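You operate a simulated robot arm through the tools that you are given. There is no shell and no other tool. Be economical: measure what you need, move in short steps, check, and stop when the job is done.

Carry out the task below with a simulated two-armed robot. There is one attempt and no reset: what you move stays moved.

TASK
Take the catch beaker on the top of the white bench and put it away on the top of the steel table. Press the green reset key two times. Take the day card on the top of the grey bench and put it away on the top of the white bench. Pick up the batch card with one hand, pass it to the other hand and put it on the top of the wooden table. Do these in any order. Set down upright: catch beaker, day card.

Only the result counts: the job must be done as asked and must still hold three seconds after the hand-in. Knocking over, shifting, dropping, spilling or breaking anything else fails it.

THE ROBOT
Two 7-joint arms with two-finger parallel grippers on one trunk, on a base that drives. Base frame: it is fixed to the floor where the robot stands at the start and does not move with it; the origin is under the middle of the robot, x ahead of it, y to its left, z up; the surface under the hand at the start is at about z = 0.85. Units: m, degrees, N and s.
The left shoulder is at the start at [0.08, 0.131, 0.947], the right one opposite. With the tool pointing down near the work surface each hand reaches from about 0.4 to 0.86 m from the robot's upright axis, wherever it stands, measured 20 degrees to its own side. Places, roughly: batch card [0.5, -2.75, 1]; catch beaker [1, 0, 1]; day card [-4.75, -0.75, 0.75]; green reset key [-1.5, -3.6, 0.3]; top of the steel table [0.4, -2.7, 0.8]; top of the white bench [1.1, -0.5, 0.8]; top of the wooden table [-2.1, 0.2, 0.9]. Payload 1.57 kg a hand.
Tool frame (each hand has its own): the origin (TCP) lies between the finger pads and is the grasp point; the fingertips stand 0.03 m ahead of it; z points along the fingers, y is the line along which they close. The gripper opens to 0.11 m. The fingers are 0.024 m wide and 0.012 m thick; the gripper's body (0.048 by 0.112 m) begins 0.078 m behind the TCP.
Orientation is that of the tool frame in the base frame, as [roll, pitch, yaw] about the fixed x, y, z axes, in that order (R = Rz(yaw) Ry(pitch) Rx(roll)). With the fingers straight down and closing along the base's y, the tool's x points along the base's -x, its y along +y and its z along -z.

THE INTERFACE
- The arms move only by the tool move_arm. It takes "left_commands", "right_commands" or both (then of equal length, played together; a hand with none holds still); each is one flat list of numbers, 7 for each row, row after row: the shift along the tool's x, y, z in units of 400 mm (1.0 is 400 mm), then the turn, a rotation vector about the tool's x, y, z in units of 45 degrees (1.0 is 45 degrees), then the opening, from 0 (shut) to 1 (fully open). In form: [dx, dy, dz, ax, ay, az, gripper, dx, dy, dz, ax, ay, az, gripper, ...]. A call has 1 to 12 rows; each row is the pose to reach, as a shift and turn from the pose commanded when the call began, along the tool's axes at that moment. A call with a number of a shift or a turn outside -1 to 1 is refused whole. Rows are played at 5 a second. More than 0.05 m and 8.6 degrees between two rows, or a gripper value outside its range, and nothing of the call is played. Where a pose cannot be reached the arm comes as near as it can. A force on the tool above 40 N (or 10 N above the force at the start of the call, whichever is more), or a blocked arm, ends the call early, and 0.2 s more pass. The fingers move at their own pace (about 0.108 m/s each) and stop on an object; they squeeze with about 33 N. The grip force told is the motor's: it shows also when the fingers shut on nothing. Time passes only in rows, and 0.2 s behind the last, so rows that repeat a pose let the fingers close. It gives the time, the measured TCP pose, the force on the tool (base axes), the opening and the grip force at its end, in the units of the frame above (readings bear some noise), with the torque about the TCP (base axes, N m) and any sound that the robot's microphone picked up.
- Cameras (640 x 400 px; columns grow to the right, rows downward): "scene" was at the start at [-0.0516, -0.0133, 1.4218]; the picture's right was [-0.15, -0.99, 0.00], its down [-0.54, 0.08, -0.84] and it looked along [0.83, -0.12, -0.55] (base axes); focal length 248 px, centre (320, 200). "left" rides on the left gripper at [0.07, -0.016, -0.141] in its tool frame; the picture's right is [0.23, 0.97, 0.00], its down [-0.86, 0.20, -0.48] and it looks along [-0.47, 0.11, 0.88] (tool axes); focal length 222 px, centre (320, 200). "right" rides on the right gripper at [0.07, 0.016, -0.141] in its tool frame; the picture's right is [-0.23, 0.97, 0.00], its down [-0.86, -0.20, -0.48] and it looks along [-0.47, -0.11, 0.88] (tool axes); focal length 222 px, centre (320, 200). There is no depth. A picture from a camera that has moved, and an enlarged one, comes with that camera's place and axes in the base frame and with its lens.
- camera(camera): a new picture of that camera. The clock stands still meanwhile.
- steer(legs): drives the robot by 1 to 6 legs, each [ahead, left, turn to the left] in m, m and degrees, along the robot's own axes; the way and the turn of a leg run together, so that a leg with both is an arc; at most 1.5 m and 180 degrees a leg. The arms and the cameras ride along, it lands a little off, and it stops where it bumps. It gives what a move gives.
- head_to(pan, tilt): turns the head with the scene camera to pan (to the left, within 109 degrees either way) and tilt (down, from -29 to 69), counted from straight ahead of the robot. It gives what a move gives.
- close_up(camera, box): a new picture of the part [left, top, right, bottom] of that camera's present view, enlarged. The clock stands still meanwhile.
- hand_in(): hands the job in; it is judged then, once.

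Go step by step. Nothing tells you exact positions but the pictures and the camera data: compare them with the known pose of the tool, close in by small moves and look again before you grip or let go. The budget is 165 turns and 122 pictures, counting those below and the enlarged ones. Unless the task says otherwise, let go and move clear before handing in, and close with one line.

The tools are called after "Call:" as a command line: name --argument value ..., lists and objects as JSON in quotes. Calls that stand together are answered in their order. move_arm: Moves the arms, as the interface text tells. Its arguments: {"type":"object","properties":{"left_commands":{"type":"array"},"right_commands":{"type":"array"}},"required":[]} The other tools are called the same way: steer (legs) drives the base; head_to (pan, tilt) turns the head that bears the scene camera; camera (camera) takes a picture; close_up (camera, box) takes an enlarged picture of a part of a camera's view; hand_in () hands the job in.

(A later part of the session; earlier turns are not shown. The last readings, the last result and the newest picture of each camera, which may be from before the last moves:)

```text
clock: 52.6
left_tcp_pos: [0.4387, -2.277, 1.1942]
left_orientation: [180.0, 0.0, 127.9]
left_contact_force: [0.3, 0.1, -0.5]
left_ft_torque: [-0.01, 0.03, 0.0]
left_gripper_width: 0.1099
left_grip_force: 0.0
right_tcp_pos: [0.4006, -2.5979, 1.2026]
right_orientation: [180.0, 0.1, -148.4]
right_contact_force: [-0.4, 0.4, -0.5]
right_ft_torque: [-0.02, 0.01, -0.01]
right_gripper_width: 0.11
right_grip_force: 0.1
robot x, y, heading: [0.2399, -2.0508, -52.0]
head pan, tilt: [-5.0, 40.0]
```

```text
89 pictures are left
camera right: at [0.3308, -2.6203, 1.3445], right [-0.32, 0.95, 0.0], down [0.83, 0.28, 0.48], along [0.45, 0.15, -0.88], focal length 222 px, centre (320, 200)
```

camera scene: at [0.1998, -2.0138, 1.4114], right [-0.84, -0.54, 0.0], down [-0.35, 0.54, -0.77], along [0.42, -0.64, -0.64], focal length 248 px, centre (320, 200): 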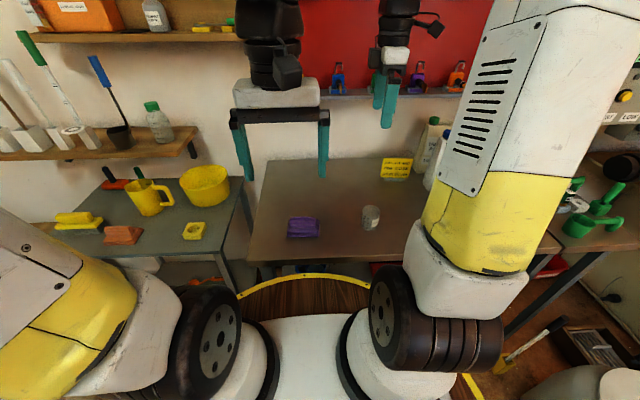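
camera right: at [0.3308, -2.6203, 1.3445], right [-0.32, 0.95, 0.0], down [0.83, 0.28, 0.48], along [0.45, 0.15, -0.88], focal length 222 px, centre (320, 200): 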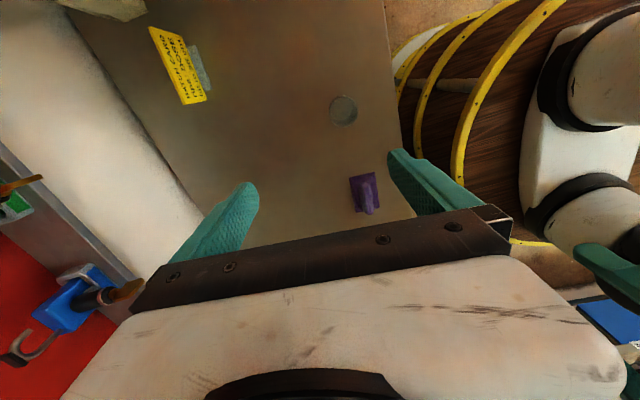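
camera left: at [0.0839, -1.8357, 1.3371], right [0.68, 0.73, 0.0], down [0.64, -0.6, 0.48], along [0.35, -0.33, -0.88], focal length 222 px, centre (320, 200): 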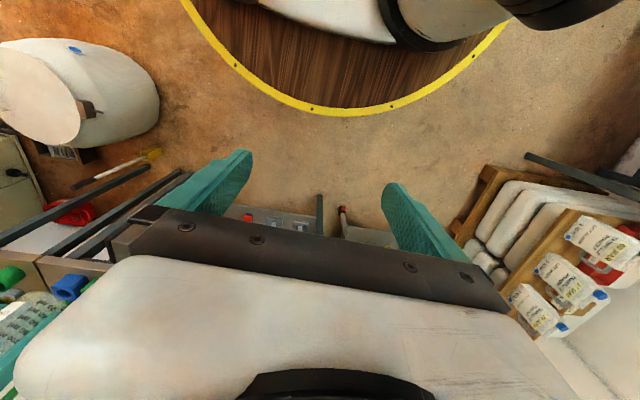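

From above, the card is confirmed centred at (0.396, -2.85) with width along about 33°. I'll bring the right hand above the card's right half.

Call:
move_arm --right_commands '[0.06, -0.08, 0.03, 0, 0, 0, 1, 0.12, -0.15, 0.06, 0, 0, 0, 1, 0.18, -0.22, 0.09, 0, 0, 0, 1, 0.24, -0.3, 0.12, 0, 0, 0, 1, 0.3, -0.38, 0.15, 0, 0, 0, 1, 0.36, -0.46, 0.18, 0, 0, 0, 1, 0.4225, -0.5325, 0.21, 0, 0, 0, 1, 0.4225, -0.5325, 0.3, 0, 0, 0, 1, 0.4225, -0.5325, 0.355, 0, 0, 0, 1, 0.4225, -0.5325, 0.355, 0, 0, 0, 1]'

Call:
camera --camera "scene"

Call:
camera --camera "right"

```text
clock: 54.5
left_tcp_pos: [0.4389, -2.278, 1.1947]
left_orientation: [179.9, 0.1, 127.9]
left_contact_force: [-0.1, -0.1, 0.2]
left_ft_torque: [-0.03, -0.02, -0.04]
left_gripper_width: 0.11
left_grip_force: 0.1
right_tcp_pos: [0.3673, -2.8709, 1.0917]
right_orientation: [-178.1, -0.4, -148.5]
right_contact_force: [-3.5, 3.5, 17.6]
right_ft_torque: [-1.33, -0.49, -0.18]
right_gripper_width: 0.1101
right_grip_force: 0.0
robot x, y, heading: [0.2386, -2.0552, -52.3]
head pan, tilt: [-5.0, 40.0]
stopped in row 9 (right hand): the force on the tool passed its limit at 53 N (the readings are from after the stop); the commanded pose is now the measured one
```

```text
88 pictures are left
camera scene: at [0.1996, -2.0128, 1.4113], right [-0.84, -0.54, 0.0], down [-0.35, 0.54, -0.77], along [0.42, -0.64, -0.64], focal length 248 px, centre (320, 200)
```

scene: 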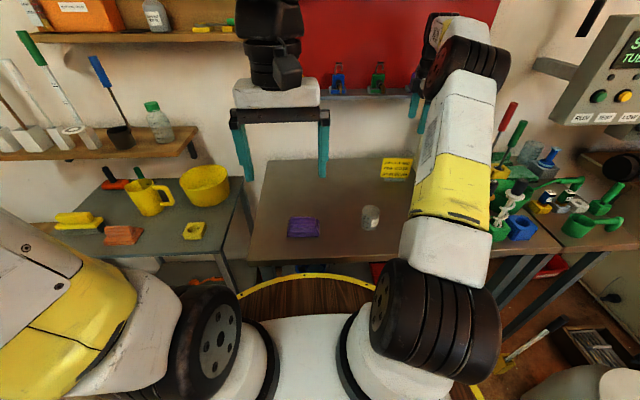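

```text
87 pictures are left
camera right: at [0.2964, -2.8896, 1.234], right [-0.31, 0.95, -0.03], down [0.83, 0.29, 0.48], along [0.46, 0.12, -0.88], focal length 222 px, centre (320, 200)
```

right: 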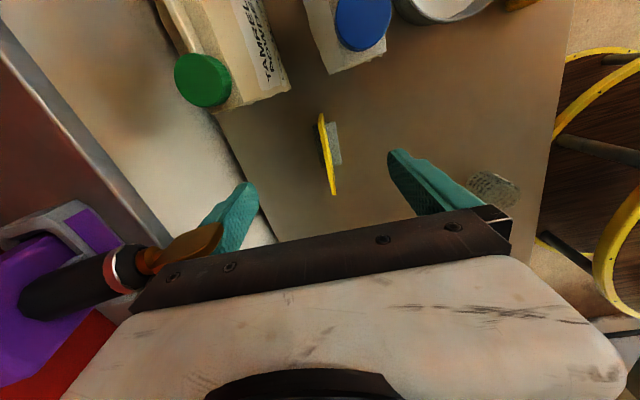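

I touched an object hanging from the wall ledge with the rear finger. I'll rise straight up and look.

Call:
move_arm --right_commands '[0, 0, -0.04, 0, 0, 0, 1, 0, 0.03, -0.1, 0, 0, 0, 1, 0, 0.1, -0.2, 0, 0, 0, 1, 0, 0.2, -0.25, 0, 0, 0, 1]'

Call:
camera --camera "right"

Call:
close_up --camera "scene" --box '[310, 40, 500, 200]'

```text
clock: 55.5
left_tcp_pos: [0.4409, -2.2795, 1.1948]
left_orientation: [-180.0, 0.0, 127.8]
left_contact_force: [-0.6, -1.4, 0.6]
left_ft_torque: [0.0, 0.0, -0.01]
left_gripper_width: 0.1099
left_grip_force: 0.0
right_tcp_pos: [0.3257, -2.8006, 1.1854]
right_orientation: [-178.7, -0.2, -148.5]
right_contact_force: [-0.1, -0.1, -1.3]
right_ft_torque: [0.0, 0.03, 0.0]
right_gripper_width: 0.1099
right_grip_force: 0.1
robot x, y, heading: [0.2409, -2.0522, -52.2]
head pan, tilt: [-5.0, 40.0]
```

```text
86 pictures are left
camera right: at [0.2557, -2.8203, 1.3274], right [-0.32, 0.95, -0.02], down [0.83, 0.29, 0.48], along [0.46, 0.13, -0.88], focal length 222 px, centre (320, 200)
```

right: 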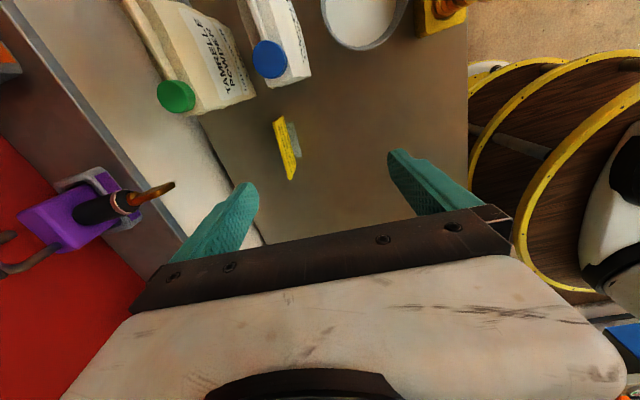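

```text
2.50 times, centred on (405, 120) of scene
camera zoom: at [0.2001, -2.0144, 1.4114], right [-0.84, -0.54, 0.0], down [-0.35, 0.54, -0.77], along [0.42, -0.64, -0.64], focal length 619 px, centre (108, 400)
```

zoom: 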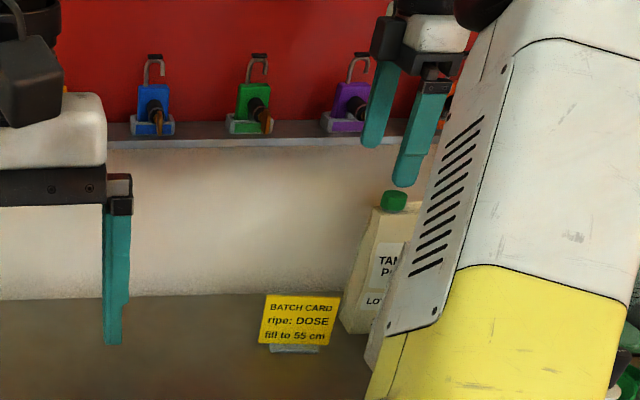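

The padlock keys on the wall ledge stick out behind the card; the padlocks still hang in place. I'll instead grip slightly left of the card's centre, between two keys, with the fingers opened less.

Call:
move_arm --right_commands '[-0.07, -0.07, -0.05, -0.029, 0, 0, 0.6, -0.141, -0.14, -0.05, -0.029, 0, 0, 0.6, -0.141, -0.195, 0, -0.029, 0, 0, 0.6, -0.141, -0.195, 0.1, -0.029, 0, 0, 0.6, -0.141, -0.195, 0.2, -0.029, 0, 0, 0.6, -0.141, -0.195, 0.26, -0.029, 0, 0, 0.6, -0.141, -0.195, 0.26, -0.029, 0, 0, 0.6]'

Call:
camera --camera "right"

Call:
close_up --camera "scene" --box '[310, 40, 500, 200]'

```text
clock: 57.1
left_tcp_pos: [0.4395, -2.2786, 1.1946]
left_orientation: [-180.0, 0.0, 127.8]
left_contact_force: [-0.1, -0.3, 0.6]
left_ft_torque: [0.02, 0.02, 0.02]
left_gripper_width: 0.11
left_grip_force: 0.0
right_tcp_pos: [0.4144, -2.8403, 1.0851]
right_orientation: [-179.9, -0.3, -148.5]
right_contact_force: [0.2, 0.1, 0.6]
right_ft_torque: [0.04, -0.01, -0.01]
right_gripper_width: 0.066
right_grip_force: 0.0
right hand out of reach, approached as far as the arm can: row 3
robot x, y, heading: [0.2389, -2.0521, -51.9]
head pan, tilt: [-5.0, 40.0]
```

```text
84 pictures are left
camera right: at [0.3457, -2.8624, 1.2262], right [-0.32, 0.95, 0.0], down [0.83, 0.28, 0.47], along [0.45, 0.15, -0.88], focal length 222 px, centre (320, 200)
```

right: 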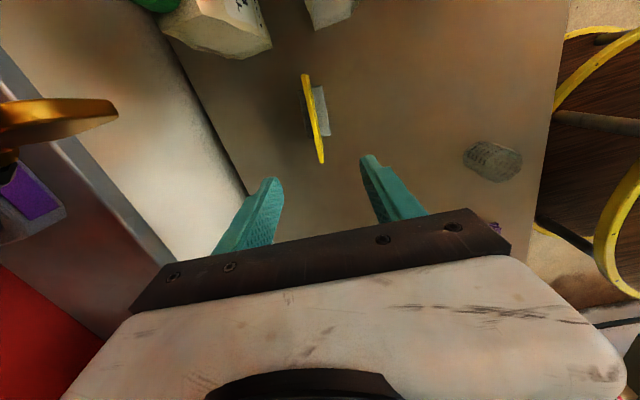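

```text
2.50 times, centred on (405, 120) of scene
camera zoom: at [0.1998, -2.0139, 1.4114], right [-0.84, -0.54, 0.0], down [-0.35, 0.54, -0.77], along [0.42, -0.64, -0.64], focal length 619 px, centre (108, 400)
```

zoom: 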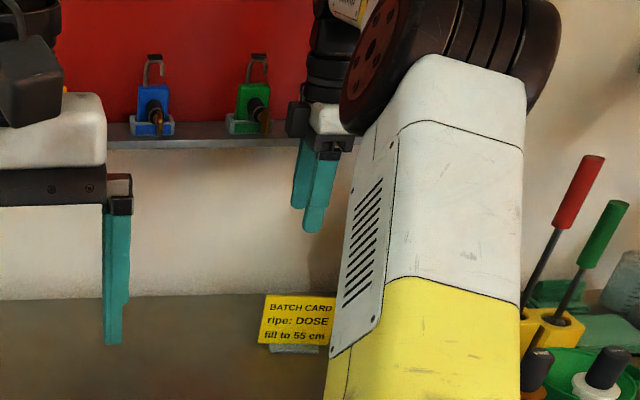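

The gripper is well aligned with the card. I'll descend with force watching, then look before closing.

Call:
move_arm --right_commands '[0, 0, 0.06, 0, 0, 0, 0.6, 0, 0, 0.12, 0, 0, 0, 0.6, 0, 0, 0.18, 0, 0, 0, 0.6, 0, 0, 0.24, 0, 0, 0, 0.6, 0, 0, 0.3, 0, 0, 0, 0.6, 0, 0, 0.35, 0, 0, 0, 0.6, 0, 0, 0.39, 0, 0, 0, 0.6]'

Call:
camera --camera "right"

Call:
close_up --camera "scene" --box '[310, 40, 500, 200]'

```text
clock: 58.7
left_tcp_pos: [0.4403, -2.2777, 1.1945]
left_orientation: [180.0, 0.0, 127.8]
left_contact_force: [0.6, 0.3, 0.7]
left_ft_torque: [-0.04, -0.03, 0.0]
left_gripper_width: 0.1103
left_grip_force: 0.1
right_tcp_pos: [0.4133, -2.8402, 0.929]
right_orientation: [-179.9, -0.3, -148.5]
right_contact_force: [0.2, -0.4, -0.2]
right_ft_torque: [0.01, -0.02, -0.02]
right_gripper_width: 0.0659
right_grip_force: 0.1
robot x, y, heading: [0.238, -2.0508, -52.3]
head pan, tilt: [-5.0, 40.0]
```

```text
82 pictures are left
camera right: at [0.3451, -2.8623, 1.0709], right [-0.32, 0.95, 0.0], down [0.83, 0.28, 0.47], along [0.45, 0.15, -0.88], focal length 222 px, centre (320, 200)
```

right: 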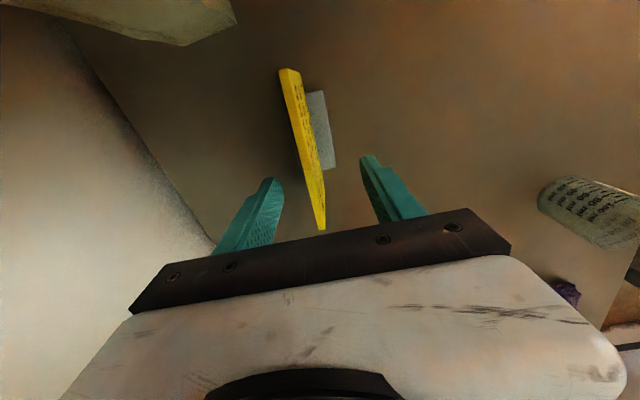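

```text
2.50 times, centred on (405, 120) of scene
camera zoom: at [0.1998, -2.0138, 1.4114], right [-0.84, -0.54, 0.0], down [-0.35, 0.54, -0.77], along [0.42, -0.64, -0.64], focal length 619 px, centre (108, 400)
```

zoom: 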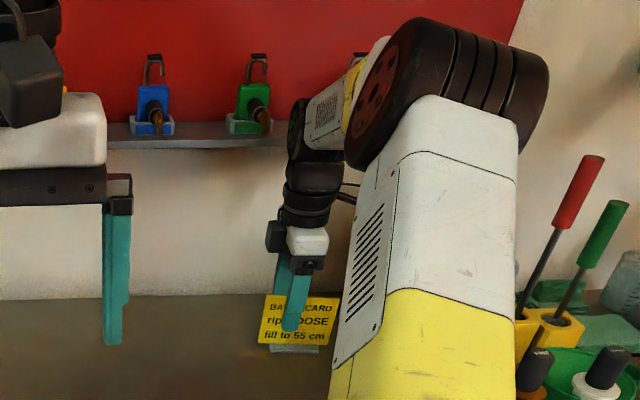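

Card sits between the fingers. Closing, then lifting straight up a little.

Call:
move_arm --right_commands '[0, 0, 0, 0, 0, 0, 0.3, 0, 0, 0, 0, 0, 0, 0.1, 0, 0, 0, 0, 0, 0, 0, 0, 0, 0, 0, 0, 0, 0, 0, 0, 0, 0, 0, 0, 0]'

Call:
move_arm --right_commands '[0, 0.0, -0.05, 0, 0, 0, 0, 0, 0.06, -0.1, 0, 0, 0, 0, 0, 0.15, -0.15, 0, 0, 0, 0, 0, 0.24, -0.2, 0, 0, 0, 0, 0, 0.33, -0.25, 0, 0, 0, 0, 0, 0.42, -0.32, 0, 0, 0, 0, 0, 0.5, -0.38, 0, 0, 0, 0]'

Call:
camera --camera "right"

Call:
camera --camera "scene"

```text
clock: 59.9
left_tcp_pos: [0.4387, -2.278, 1.1942]
left_orientation: [180.0, 0.0, 127.9]
left_contact_force: [-0.6, -0.1, 0.7]
left_ft_torque: [0.02, -0.04, 0.0]
left_gripper_width: 0.1101
left_grip_force: 0.1
right_tcp_pos: [0.4133, -2.8403, 0.9291]
right_orientation: [-180.0, -0.3, -148.4]
right_contact_force: [0.1, -1.0, 0.2]
right_ft_torque: [-0.04, -0.01, 0.0]
right_gripper_width: 0.005
right_grip_force: 25.7
robot x, y, heading: [0.2403, -2.0535, -51.8]
head pan, tilt: [-5.0, 40.0]
```

```text
clock: 61.5
left_tcp_pos: [0.4401, -2.2777, 1.1946]
left_orientation: [-180.0, 0.0, 127.9]
left_contact_force: [0.7, -0.1, -0.8]
left_ft_torque: [0.05, 0.03, 0.0]
left_gripper_width: 0.1099
left_grip_force: 0.0
right_tcp_pos: [0.3111, -2.671, 1.0792]
right_orientation: [-179.9, -0.3, -148.3]
right_contact_force: [0.9, -0.3, -0.4]
right_ft_torque: [0.06, 0.01, 0.02]
right_gripper_width: 0.0048
right_grip_force: 25.8
robot x, y, heading: [0.2392, -2.0528, -52.0]
head pan, tilt: [-5.0, 40.0]
```

```text
80 pictures are left
camera right: at [0.2422, -2.6923, 1.2219], right [-0.32, 0.95, 0.0], down [0.83, 0.28, 0.47], along [0.45, 0.15, -0.88], focal length 222 px, centre (320, 200)
```

right: 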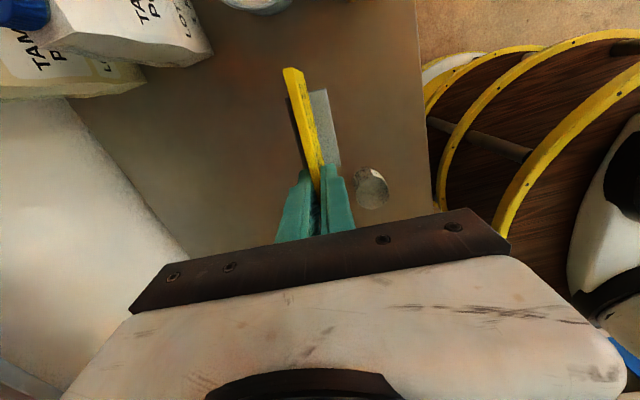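

```text
79 pictures are left
camera scene: at [0.2, -2.0142, 1.4114], right [-0.84, -0.54, 0.0], down [-0.35, 0.54, -0.77], along [0.42, -0.64, -0.64], focal length 248 px, centre (320, 200)
```

scene: 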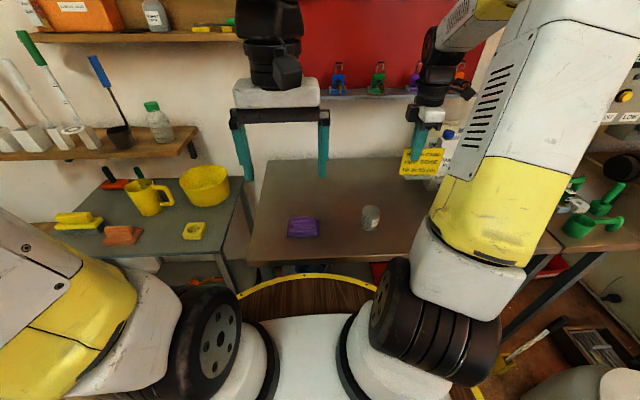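

The card is gripped. I'll raise it, back away from the table, and prepare the hand-over in free space.

Call:
move_arm --right_commands '[0, 0, -0.1, 0, 0, 0, 0, 0, 0, -0.2, 0, 0, 0, 0, 0, 0, -0.2, 0, 0, 0, 0]'

Call:
steer --legs '[[-0.5, 0, 0]]'

Call:
move_arm --left_commands '[0, 0.05, 0, 0, 0, 0.18, 1, 0, 0.1, 0, 0, 0, 0.36, 1, 0, 0.15, 0, 0, 0, 0.54, 1, 0, 0.2, 0, 0, 0, 0.72, 1, 0, 0.25, 0, 0, 0, 0.9, 1, 0, 0.3, 0, 0, 0, 1, 1]'

Call:
move_arm --left_commands '[0, 0, 0, 0, 0, 0.18, 1, 0, 0, 0, 0, 0, 0.36, 1, 0, 0, 0, 0, 0, 0.54, 1, 0, 0, 0, 0, 0, 0.72, 1, 0, 0, 0, 0, 0, 0.9, 1, 0, 0, 0, 0, 0, 1, 1]'

Call:
camera --camera "scene"

```text
clock: 62.3
left_tcp_pos: [0.4396, -2.2778, 1.1952]
left_orientation: [179.9, 0.0, 127.9]
left_contact_force: [0.5, -0.1, 0.1]
left_ft_torque: [0.0, -0.03, 0.01]
left_gripper_width: 0.1101
left_grip_force: 0.2
right_tcp_pos: [0.3113, -2.6705, 1.1604]
right_orientation: [-179.9, -0.3, -148.4]
right_contact_force: [1.3, 0.3, -0.5]
right_ft_torque: [-0.01, -0.01, 0.0]
right_gripper_width: 0.005
right_grip_force: 25.2
robot x, y, heading: [0.24, -2.0559, -52.0]
head pan, tilt: [-5.0, 40.0]
```

```text
clock: 65.2
left_tcp_pos: [0.1374, -1.8878, 1.195]
left_orientation: [180.0, 0.1, 128.4]
left_contact_force: [-0.3, -0.5, -0.7]
left_ft_torque: [-0.01, -0.03, 0.03]
left_gripper_width: 0.11
left_grip_force: 0.1
right_tcp_pos: [0.0101, -2.282, 1.1599]
right_orientation: [-179.9, -0.3, -147.9]
right_contact_force: [-0.2, -0.4, -0.5]
right_ft_torque: [-0.01, -0.05, -0.02]
right_gripper_width: 0.0049
right_grip_force: 24.7
robot x, y, heading: [-0.0638, -1.6641, -51.5]
head pan, tilt: [-5.0, 40.0]
```

```text
clock: 66.6
left_tcp_pos: [0.2304, -1.8125, 1.1947]
left_orientation: [-180.0, 0.0, 83.2]
left_contact_force: [-0.1, 0.0, 0.5]
left_ft_torque: [0.03, 0.01, 0.03]
left_gripper_width: 0.1101
left_grip_force: 0.0
right_tcp_pos: [0.01, -2.2818, 1.1601]
right_orientation: [-179.9, -0.3, -148.0]
right_contact_force: [0.7, -0.2, -0.9]
right_ft_torque: [0.03, -0.02, 0.01]
right_gripper_width: 0.0049
right_grip_force: 25.5
robot x, y, heading: [-0.0684, -1.6621, -51.4]
head pan, tilt: [-5.0, 40.0]
```

```text
clock: 68.0
left_tcp_pos: [0.232, -1.8145, 1.1947]
left_orientation: [180.0, 0.0, 38.2]
left_contact_force: [0.1, -0.8, -0.8]
left_ft_torque: [-0.01, 0.01, 0.0]
left_gripper_width: 0.1099
left_grip_force: 0.1
right_tcp_pos: [0.0101, -2.2815, 1.1599]
right_orientation: [180.0, -0.3, -148.0]
right_contact_force: [0.1, 0.8, -1.1]
right_ft_torque: [0.01, 0.01, -0.03]
right_gripper_width: 0.0047
right_grip_force: 25.0
robot x, y, heading: [-0.0602, -1.6649, -51.5]
head pan, tilt: [-5.0, 40.0]
```

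```text
78 pictures are left
camera scene: at [-0.1056, -1.6258, 1.4114], right [-0.84, -0.55, 0.0], down [-0.35, 0.54, -0.77], along [0.42, -0.64, -0.64], focal length 248 px, centre (320, 200)
```

scene: 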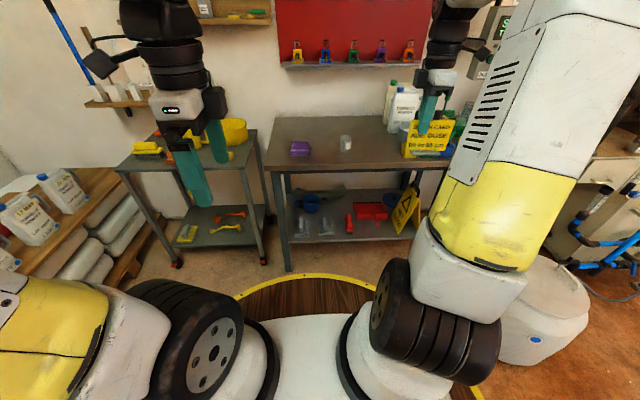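

Hands are free of the table. I'll bring the right hand with the card toward the middle while turning and tilting the left hand 45° to pinch the card's lower left portion.

Call:
move_arm --right_commands '[-0.1, 0.025, 0, 0, 0, 0, 0, -0.2, 0.05, 0, 0, 0, 0, 0, -0.3, 0.075, 0, 0, 0, 0, 0, -0.4, 0.1, 0, 0, 0, 0, 0, -0.47, 0.12, 0, 0, 0, 0, 0, -0.5375, 0.1375, 0, 0, 0, 0, 0]' --left_commands '[0.05, 0, 0, 0, 0, 0.138, 1, 0.1, 0, 0, 0, 0, 0.138, 1, 0.15, 0, 0, 0, 0, 0.138, 1, 0.2, 0, 0, 0, 0, 0.138, 1, 0.25, 0, 0, 0, 0, 0.138, 1, 0.25, 0, 0, 0, 0, 0.138, 1]'

Call:
move_arm --left_commands '[0, 0, 0, 0, -0.18, 0, 1, 0, 0, 0, 0, -0.36, 0, 1, 0, 0, 0, 0, -0.54, 0, 1, 0, 0, 0, 0, -0.72, 0, 1, 0, 0, 0, 0, -0.9, 0, 1, 0, 0, 0, 0, -1, 0, 1, 0, 0, 0, 0, -1, 0, 1]'

Call:
camera --camera "scene"

Call:
camera --camera "left"

```text
clock: 69.4
left_tcp_pos: [0.3096, -1.7519, 1.1948]
left_orientation: [-179.9, 0.0, 32.1]
left_contact_force: [-0.1, -0.3, -0.3]
left_ft_torque: [0.0, -0.04, 0.01]
left_gripper_width: 0.11
left_grip_force: 0.1
right_tcp_pos: [0.1637, -2.1215, 1.1571]
right_orientation: [-179.9, -0.3, -148.1]
right_contact_force: [-0.2, 0.1, -0.6]
right_ft_torque: [-0.01, -0.03, 0.01]
right_gripper_width: 0.0049
right_grip_force: 25.5
robot x, y, heading: [-0.0661, -1.6639, -51.5]
head pan, tilt: [-5.0, 40.0]
```

```text
clock: 71.0
left_tcp_pos: [0.3094, -1.7521, 1.1961]
left_orientation: [180.0, 45.1, 32.1]
left_contact_force: [0.6, 0.2, -0.3]
left_ft_torque: [-0.04, -0.01, 0.01]
left_gripper_width: 0.1102
left_grip_force: 0.1
right_tcp_pos: [0.1639, -2.1243, 1.1589]
right_orientation: [179.9, -0.3, -148.0]
right_contact_force: [0.0, 0.3, 0.4]
right_ft_torque: [-0.01, -0.01, -0.01]
right_gripper_width: 0.0048
right_grip_force: 25.3
robot x, y, heading: [-0.0678, -1.6651, -51.6]
head pan, tilt: [-5.0, 40.0]
```

```text
77 pictures are left
camera scene: at [-0.1055, -1.6257, 1.4114], right [-0.84, -0.55, 0.0], down [-0.35, 0.54, -0.77], along [0.42, -0.64, -0.64], focal length 248 px, centre (320, 200)
```

scene: 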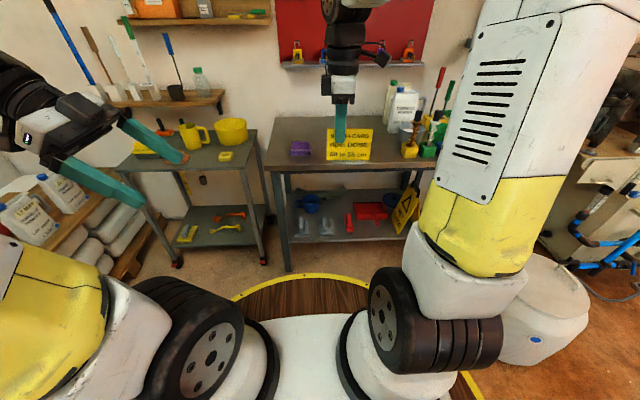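

```text
76 pictures are left
camera left: at [0.4265, -1.6589, 1.2466], right [0.65, -0.74, -0.16], down [-0.12, -0.31, 0.94], along [-0.75, -0.6, -0.29], focal length 222 px, centre (320, 200)
```

left: 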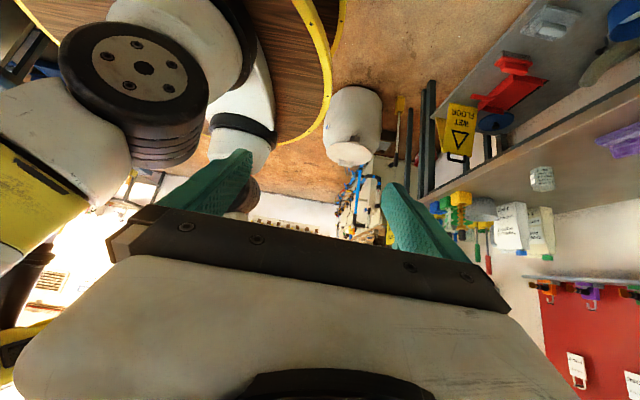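

Now move the left hand to a stand-off point up-left of the card.

Call:
move_arm --left_commands '[-0.05, 0.08, 0.03, 0, 0, 0, 1, -0.1, 0.16, 0.06, 0, 0, 0, 1, -0.15, 0.25, 0.1, 0, 0, 0, 1, -0.2, 0.34, 0.15, 0, 0, 0, 1, -0.25, 0.42, 0.2, 0, 0, 0, 1, -0.3, 0.5, 0.25, 0, 0, 0, 1, -0.35, 0.56, 0.3, 0, 0, 0, 1, -0.396, 0.595, 0.339, 0, 0, 0, 1, -0.396, 0.595, 0.339, 0, 0, 0, 1]'

Call:
camera --camera "left"

Call:
close_up --camera "scene" --box '[240, 30, 440, 190]'

```text
clock: 73.0
left_tcp_pos: [0.259, -2.0664, 1.2113]
left_orientation: [-180.0, 45.1, 32.0]
left_contact_force: [0.8, 0.0, -0.2]
left_ft_torque: [-0.01, -0.01, -0.02]
left_gripper_width: 0.1101
left_grip_force: 0.0
right_tcp_pos: [0.1641, -2.1226, 1.1577]
right_orientation: [-180.0, -0.3, -148.0]
right_contact_force: [-0.6, 0.2, 0.2]
right_ft_torque: [0.01, -0.02, 0.03]
right_gripper_width: 0.0051
right_grip_force: 25.3
robot x, y, heading: [-0.0651, -1.6666, -51.7]
head pan, tilt: [-5.0, 40.0]
```

```text
75 pictures are left
camera left: at [0.3767, -1.9719, 1.2634], right [0.65, -0.74, -0.16], down [-0.12, -0.31, 0.94], along [-0.75, -0.6, -0.29], focal length 222 px, centre (320, 200)
```

left: 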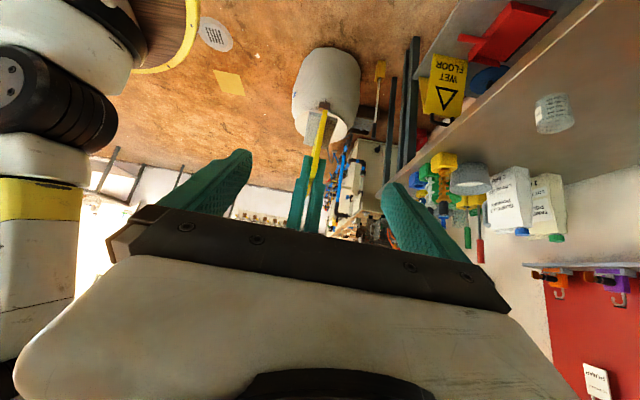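

```text
2.50 times, centred on (340, 110) of scene
camera zoom: at [-0.1055, -1.6258, 1.4114], right [-0.84, -0.55, 0.0], down [-0.35, 0.54, -0.77], along [0.42, -0.64, -0.64], focal length 619 px, centre (270, 425)
```

zoom: 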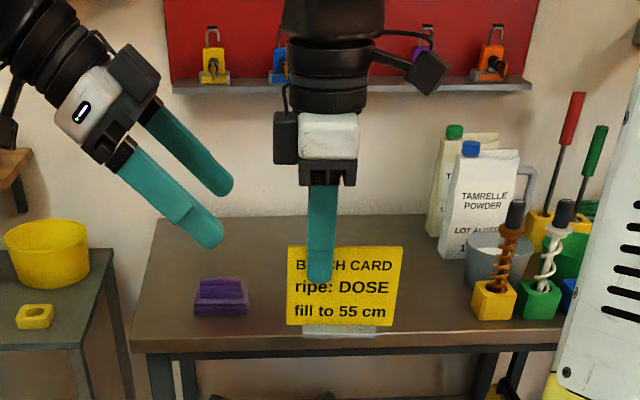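

Clearances look adequate. I'll slide the left fingers in along their axis around the card's lower left and check.

Call:
move_arm --left_commands '[0.02, -0.007, 0.06, 0, 0, 0, 1, 0.02, -0.007, 0.12, 0, 0, 0, 1, 0.02, -0.007, 0.18, 0, 0, 0, 1, 0.02, -0.007, 0.24, 0, 0, 0, 1, 0.02, -0.007, 0.289, 0, 0, 0, 1, 0.02, -0.007, 0.289, 0, 0, 0, 1]'

Call:
close_up --camera "scene" --box '[260, 60, 420, 180]'

Call:
camera --camera "left"

```text
clock: 74.4
left_tcp_pos: [0.1928, -2.1024, 1.123]
left_orientation: [179.9, 45.1, 32.1]
left_contact_force: [0.6, -0.4, -0.1]
left_ft_torque: [0.02, 0.0, 0.02]
left_gripper_width: 0.11
left_grip_force: 0.1
right_tcp_pos: [0.1632, -2.1224, 1.1585]
right_orientation: [-179.9, -0.3, -147.9]
right_contact_force: [-0.2, -0.2, -1.5]
right_ft_torque: [-0.02, -0.02, 0.0]
right_gripper_width: 0.0048
right_grip_force: 24.8
robot x, y, heading: [-0.0653, -1.6635, -51.6]
head pan, tilt: [-5.0, 40.0]
```

```text
3.33 times, centred on (340, 120) of scene
camera zoom: at [-0.1055, -1.6258, 1.4114], right [-0.84, -0.55, 0.0], down [-0.35, 0.54, -0.77], along [0.42, -0.64, -0.64], focal length 826 px, centre (253, 467)
```

zoom: 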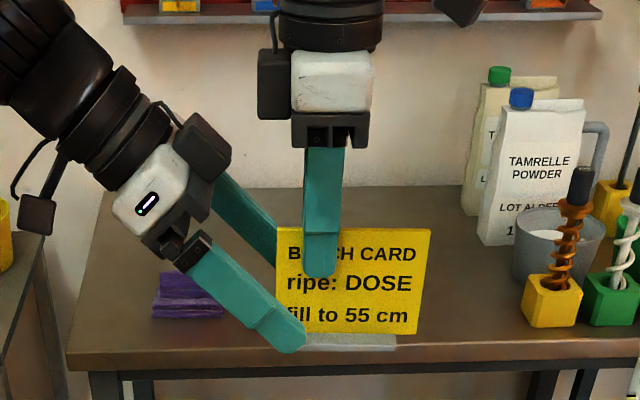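

```text
72 pictures are left
camera left: at [0.3108, -2.0095, 1.1749], right [0.65, -0.74, -0.16], down [-0.12, -0.31, 0.94], along [-0.75, -0.6, -0.29], focal length 222 px, centre (320, 200)
```

left: 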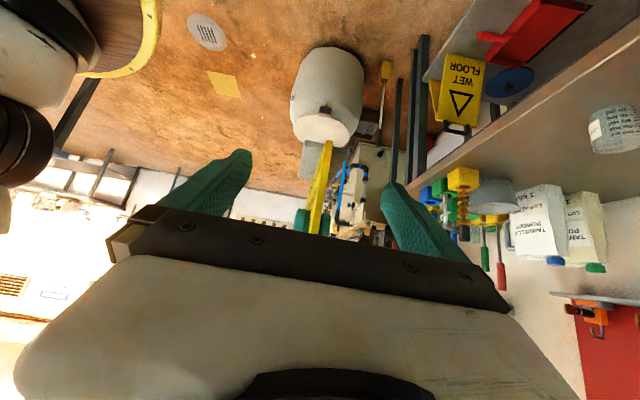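

The card is centred between the left fingers. Close the left hand, then open the right.

Call:
move_arm --left_commands '[0, 0, 0, 0, 0, 0, 0.5, 0, 0, 0, 0, 0, 0, 0.2, 0, 0, 0, 0, 0, 0, 0, 0, 0, 0, 0, 0, 0, 0, 0, 0, 0, 0, 0, 0, 0, 0, 0, 0, 0, 0, 0, 0]'

Call:
close_up --camera "scene" --box '[260, 60, 420, 180]'

```text
clock: 75.8
left_tcp_pos: [0.1954, -2.1029, 1.1228]
left_orientation: [180.0, 45.0, 32.2]
left_contact_force: [4.2, -9.2, -3.0]
left_ft_torque: [0.13, -0.04, 0.15]
left_gripper_width: 0.0054
left_grip_force: 25.2
right_tcp_pos: [0.1642, -2.1215, 1.1583]
right_orientation: [-180.0, -0.3, -148.0]
right_contact_force: [-4.3, 9.3, 2.7]
right_ft_torque: [0.28, 0.09, 0.24]
right_gripper_width: 0.005
right_grip_force: 25.0
robot x, y, heading: [-0.0638, -1.6623, -51.7]
head pan, tilt: [-5.0, 40.0]
```

```text
3.33 times, centred on (340, 120) of scene
camera zoom: at [-0.1055, -1.6258, 1.4114], right [-0.84, -0.55, 0.0], down [-0.35, 0.54, -0.77], along [0.42, -0.64, -0.64], focal length 826 px, centre (253, 467)
```

zoom: 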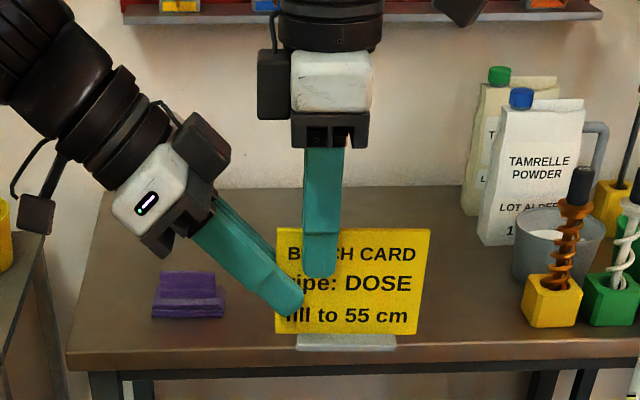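

Both hands hold the card. Now open the right hand and lift it straight away.

Call:
move_arm --right_commands '[0, 0, 0, 0, 0, 0, 0.3, 0, 0, 0, 0, 0, 0, 0.6, 0, 0, 0, 0, 0, 0, 0.6, 0, 0, -0.08, 0, 0, 0, 0.6, 0.05, 0, -0.16, 0, 0, 0, 0.6, 0.12, 0, -0.22, 0, 0, 0, 0.6, 0.2, 0, -0.26, 0, 0, 0, 0.6, 0.3, 0, -0.26, 0, 0, 0, 0.6, 0.4, 0, -0.26, 0, 0, 0, 0.6]'

Call:
camera --camera "scene"

```text
clock: 77.8
left_tcp_pos: [0.1946, -2.101, 1.1229]
left_orientation: [180.0, 45.0, 32.0]
left_contact_force: [0.0, -0.3, -0.1]
left_ft_torque: [-0.02, -0.04, -0.01]
left_gripper_width: 0.005
left_grip_force: 25.5
right_tcp_pos: [0.0298, -2.2055, 1.2639]
right_orientation: [-179.9, -0.4, -147.9]
right_contact_force: [-0.4, 0.3, 0.7]
right_ft_torque: [-0.01, 0.01, -0.01]
right_gripper_width: 0.0662
right_grip_force: 0.1
robot x, y, heading: [-0.0674, -1.664, -51.8]
head pan, tilt: [-5.0, 40.0]
```

```text
70 pictures are left
camera scene: at [-0.1053, -1.6257, 1.4114], right [-0.84, -0.55, 0.0], down [-0.35, 0.54, -0.77], along [0.42, -0.64, -0.64], focal length 248 px, centre (320, 200)
```

scene: 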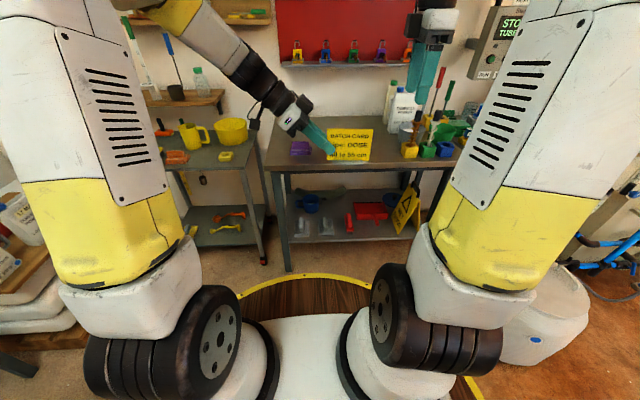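

Hand-over complete: the left hand alone holds the card. Next I'll look toward the green reset key and toward the wooden table.

Call:
head_to --pan -75 --tilt 20

Call:
camera --camera "scene"

```text
clock: 79.2
left_tcp_pos: [0.193, -2.1033, 1.1249]
left_orientation: [180.0, 45.0, 32.1]
left_contact_force: [-1.2, 0.4, -0.2]
left_ft_torque: [0.03, 0.0, 0.02]
left_gripper_width: 0.0049
left_grip_force: 25.2
right_tcp_pos: [0.0292, -2.2044, 1.2625]
right_orientation: [-180.0, -0.4, -148.0]
right_contact_force: [-0.4, -0.1, -0.5]
right_ft_torque: [-0.02, 0.03, -0.02]
right_gripper_width: 0.066
right_grip_force: 0.2
robot x, y, heading: [-0.0651, -1.664, -51.6]
head pan, tilt: [-75.0, 20.0]
```

```text
69 pictures are left
camera scene: at [-0.2078, -1.6296, 1.4428], right [-0.8, 0.6, 0.0], down [0.2, 0.27, -0.94], along [-0.56, -0.75, -0.34], focal length 248 px, centre (320, 200)
```

scene: 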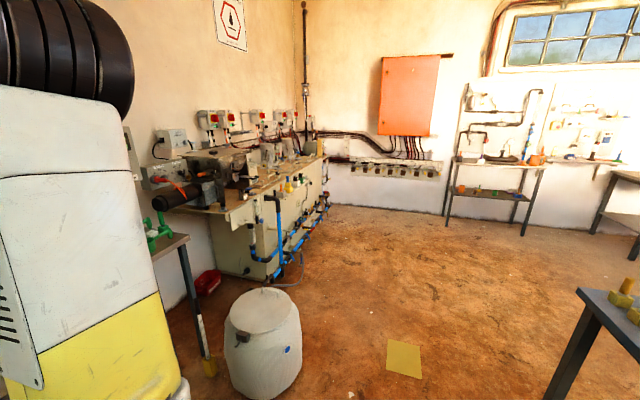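

Call:
close_up --camera "scene" --box '[200, 130, 340, 300]'

Call:
close_up --camera "scene" --box '[330, 130, 450, 210]'

```text
2.35 times, centred on (270, 215) of scene
camera zoom: at [-0.2078, -1.6296, 1.4428], right [-0.8, 0.6, 0.0], down [0.2, 0.27, -0.94], along [-0.56, -0.75, -0.34], focal length 583 px, centre (438, 165)
```

zoom: 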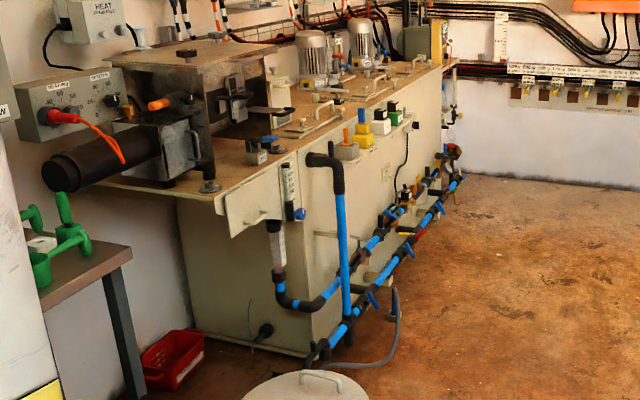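

```text
5.00 times, centred on (390, 170) of scene
camera zoom: at [-0.2078, -1.6296, 1.4428], right [-0.8, 0.6, 0.0], down [0.2, 0.27, -0.94], along [-0.56, -0.75, -0.34], focal length 1238 px, centre (-30, 350)
```

zoom: 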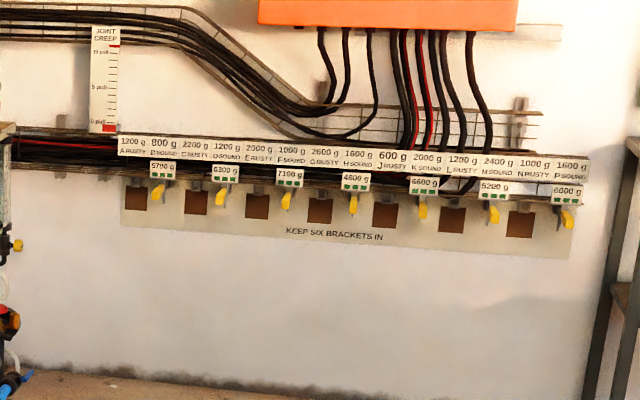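

Call:
close_up --camera "scene" --box '[260, 170, 350, 250]'

Call:
close_up --camera "scene" --box '[255, 155, 335, 215]'

```text
5.00 times, centred on (305, 210) of scene
camera zoom: at [-0.2078, -1.6296, 1.4428], right [-0.8, 0.6, 0.0], down [0.2, 0.27, -0.94], along [-0.56, -0.75, -0.34], focal length 1238 px, centre (395, 150)
```

zoom: 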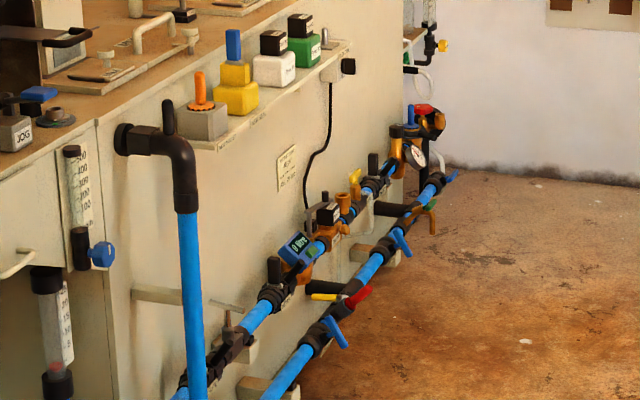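

```text
6.67 times, centred on (295, 185) of scene
camera zoom: at [-0.2078, -1.6296, 1.4428], right [-0.8, 0.6, 0.0], down [0.2, 0.27, -0.94], along [-0.56, -0.75, -0.34], focal length 1651 px, centre (487, 300)
```

zoom: 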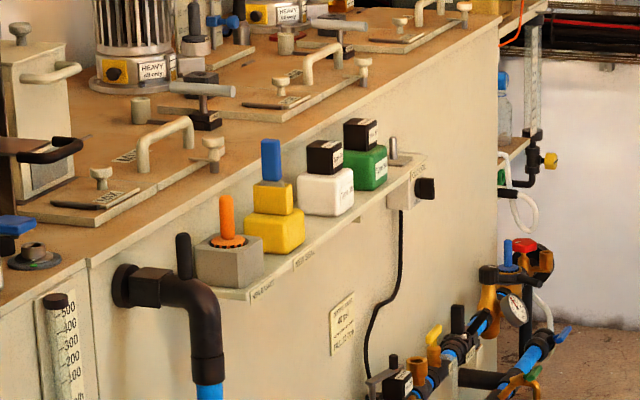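

The green key is beside the blue flow meter display on the blue pipe, at roughly (-1.5, -3.6, 0.35). I'll tuck the card hand in and drive around the barrel toward it.

Call:
move_arm --left_commands '[-0.03, -0.08, -0.03, 0, 0, 0, 0, -0.06, -0.16, -0.06, 0, 0, 0, 0, -0.09, -0.24, -0.09, 0, 0, 0, 0]'

Call:
steer --legs '[[-0.162, -0.746, 0], [0.116, -0.449, 0], [-0.217, -0.887, 0]]'

Call:
head_to --pan -10 --tilt 45

Call:
camera --camera "scene"

```text
clock: 80.0
left_tcp_pos: [0.1428, -2.0211, 1.1746]
left_orientation: [-179.9, 45.0, 32.2]
left_contact_force: [-0.3, 0.2, -1.1]
left_ft_torque: [0.05, 0.01, -0.02]
left_gripper_width: 0.0052
left_grip_force: 25.6
right_tcp_pos: [0.0294, -2.204, 1.2638]
right_orientation: [179.9, -0.3, -148.1]
right_contact_force: [0.2, -0.5, 0.1]
right_ft_torque: [0.01, 0.05, 0.02]
right_gripper_width: 0.0662
right_grip_force: 0.1
robot x, y, heading: [-0.0664, -1.6621, -51.6]
head pan, tilt: [-75.0, 20.0]
```

```text
clock: 91.0
left_tcp_pos: [-1.6543, -3.1069, 1.1747]
left_orientation: [-180.0, 45.0, 32.7]
left_contact_force: [0.0, 0.1, 0.0]
left_ft_torque: [0.03, -0.02, 0.0]
left_gripper_width: 0.0053
left_grip_force: 25.3
right_tcp_pos: [-1.7662, -3.2921, 1.2629]
right_orientation: [-179.9, -0.2, -147.4]
right_contact_force: [-0.4, 0.3, 0.7]
right_ft_torque: [0.02, 0.02, 0.02]
right_gripper_width: 0.0659
right_grip_force: 0.0
robot x, y, heading: [-1.8683, -2.7492, -51.1]
head pan, tilt: [-75.0, 20.0]
```

```text
clock: 92.3
left_tcp_pos: [-1.6556, -3.1062, 1.1757]
left_orientation: [-180.0, 45.0, 32.7]
left_contact_force: [0.7, -0.4, -0.7]
left_ft_torque: [0.02, -0.04, 0.0]
left_gripper_width: 0.0051
left_grip_force: 25.5
right_tcp_pos: [-1.7674, -3.2911, 1.2631]
right_orientation: [-179.9, -0.3, -147.5]
right_contact_force: [0.2, -0.2, -0.3]
right_ft_torque: [0.04, 0.0, -0.02]
right_gripper_width: 0.0659
right_grip_force: 0.0
robot x, y, heading: [-1.8701, -2.7532, -51.0]
head pan, tilt: [-10.0, 45.0]
```

```text
64 pictures are left
camera scene: at [-1.9155, -2.715, 1.4041], right [-0.88, -0.48, 0.0], down [-0.34, 0.62, -0.71], along [0.34, -0.62, -0.71], focal length 248 px, centre (320, 200)
```

scene: 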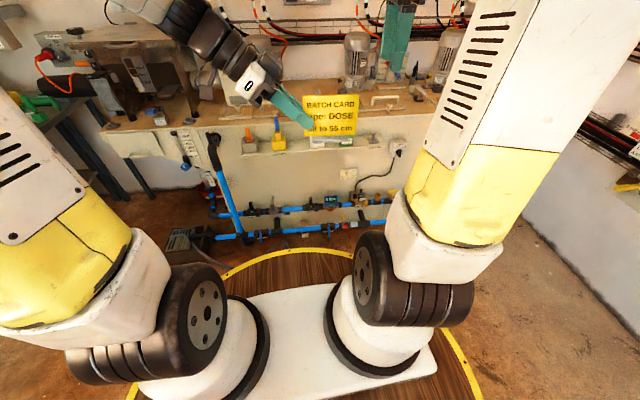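

Call:
close_up --camera "scene" --box '[240, 170, 420, 260]'

Call:
close_up --camera "scene" --box '[300, 185, 370, 225]'

```text
3.56 times, centred on (330, 215) of scene
camera zoom: at [-1.9155, -2.715, 1.4041], right [-0.88, -0.48, 0.0], down [-0.34, 0.62, -0.71], along [0.34, -0.62, -0.71], focal length 881 px, centre (284, 147)
```

zoom: 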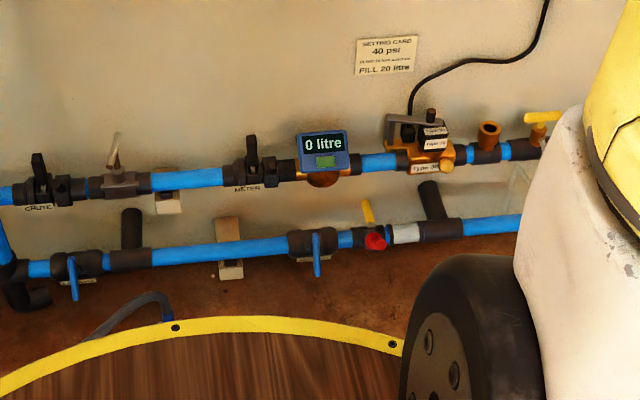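

```text
9.14 times, centred on (335, 205) of scene
camera zoom: at [-1.9155, -2.715, 1.4041], right [-0.88, -0.48, 0.0], down [-0.34, 0.62, -0.71], along [0.34, -0.62, -0.71], focal length 2264 px, centre (183, 154)
```

zoom: 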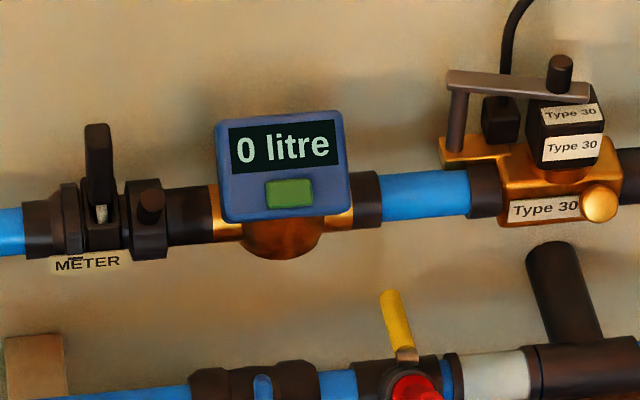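

The key triangulates to about (-1.489, -3.637, 0.351), on a meter face tilted up toward me. I'll turn the right hand back to neutral, tilt it 45° forward, close its fingers, and then drive in closer.

Call:
move_arm --right_commands '[0, 0, 0, 0, 0, 0.18, 0, 0, 0, 0, 0, 0, 0.36, 0, 0, 0, 0, 0, 0, 0.54, 0, 0, 0, 0, 0, 0, 0.72, 0, 0, 0, 0, 0, 0, 0.9, 0, 0, 0, 0, 0, 0, 1, 0]'

Call:
move_arm --right_commands '[0, 0, 0, 0, 0, 0.18, 0, 0, 0, 0, 0, 0, 0.36, 0, 0, 0, 0, 0, 0, 0.54, 0, 0, 0, 0, 0, 0, 0.72, 0, 0, 0, 0, 0, 0, 0.9, 0, 0, 0, 0, 0, 0, 0.967, 0]'

Call:
move_arm --right_commands '[0, 0, 0, 0, -0.18, 0, 0, 0, 0, 0, 0, -0.36, 0, 0, 0, 0, 0, 0, -0.54, 0, 0, 0, 0, 0, 0, -0.72, 0, 0, 0, 0, 0, 0, -0.9, 0, 0, 0, 0, 0, 0, -1, 0, 0]'

Call:
steer --legs '[[0.2, 0, 0]]'

Call:
camera --camera "scene"

Call:
camera --camera "right"

```text
clock: 93.7
left_tcp_pos: [-1.6543, -3.1058, 1.174]
left_orientation: [-180.0, 45.0, 32.7]
left_contact_force: [0.2, -0.1, -0.2]
left_ft_torque: [0.0, 0.01, -0.01]
left_gripper_width: 0.005
left_grip_force: 25.2
right_tcp_pos: [-1.7672, -3.2905, 1.2636]
right_orientation: [-179.9, -0.1, 167.6]
right_contact_force: [-0.5, 0.8, 0.0]
right_ft_torque: [0.02, 0.0, 0.01]
right_gripper_width: 0.0
right_grip_force: 21.5
robot x, y, heading: [-1.8681, -2.7515, -50.9]
head pan, tilt: [-10.0, 45.0]
```

```text
clock: 95.1
left_tcp_pos: [-1.6543, -3.1071, 1.1739]
left_orientation: [180.0, 45.1, 32.7]
left_contact_force: [-0.2, 1.2, 0.1]
left_ft_torque: [-0.01, -0.02, 0.01]
left_gripper_width: 0.0052
left_grip_force: 25.4
right_tcp_pos: [-1.7669, -3.2914, 1.2637]
right_orientation: [-179.7, 0.1, 124.0]
right_contact_force: [0.2, -0.4, -0.4]
right_ft_torque: [0.0, 0.03, -0.01]
right_gripper_width: 0.0
right_grip_force: 20.8
robot x, y, heading: [-1.8677, -2.7517, -50.8]
head pan, tilt: [-10.0, 45.0]
```

```text
clock: 96.5
left_tcp_pos: [-1.6555, -3.1072, 1.1741]
left_orientation: [180.0, 45.0, 32.7]
left_contact_force: [-0.1, 0.2, -0.6]
left_ft_torque: [0.04, 0.02, -0.01]
left_gripper_width: 0.0054
left_grip_force: 25.3
right_tcp_pos: [-1.7667, -3.2917, 1.2634]
right_orientation: [-179.6, 45.0, 124.3]
right_contact_force: [0.1, 0.6, 0.1]
right_ft_torque: [-0.01, 0.02, 0.01]
right_gripper_width: 0.0
right_grip_force: 21.2
robot x, y, heading: [-1.8641, -2.7501, -50.8]
head pan, tilt: [-10.0, 45.0]
```

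```text
clock: 98.1
left_tcp_pos: [-1.531, -3.2602, 1.1748]
left_orientation: [180.0, 44.9, 32.7]
left_contact_force: [0.0, 1.1, -0.7]
left_ft_torque: [0.02, -0.01, -0.02]
left_gripper_width: 0.0053
left_grip_force: 25.6
right_tcp_pos: [-1.6433, -3.4458, 1.2631]
right_orientation: [-179.6, 45.1, 124.3]
right_contact_force: [0.9, 0.8, 0.7]
right_ft_torque: [-0.01, -0.04, -0.03]
right_gripper_width: 0.0
right_grip_force: 21.5
robot x, y, heading: [-1.7402, -2.9036, -51.3]
head pan, tilt: [-10.0, 45.0]
```

```text
61 pictures are left
camera scene: at [-1.7906, -2.8692, 1.4041], right [-0.88, -0.48, 0.0], down [-0.34, 0.62, -0.71], along [0.34, -0.62, -0.71], focal length 248 px, centre (320, 200)
```

scene: 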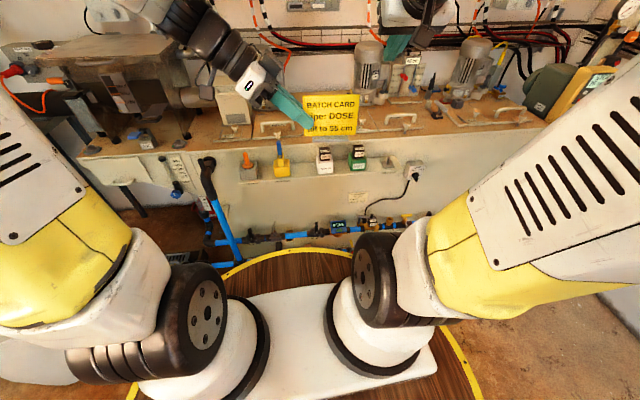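

```text
60 pictures are left
camera right: at [-1.7129, -3.313, 1.3142], right [0.9, 0.41, 0.16], down [-0.01, -0.33, 0.94], along [0.44, -0.85, -0.29], focal length 222 px, centre (320, 200)
```

right: 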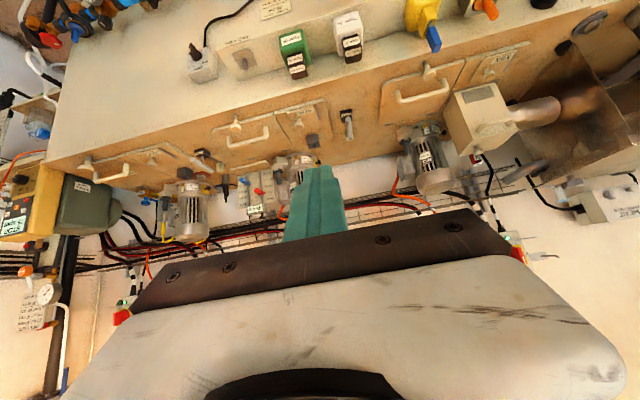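

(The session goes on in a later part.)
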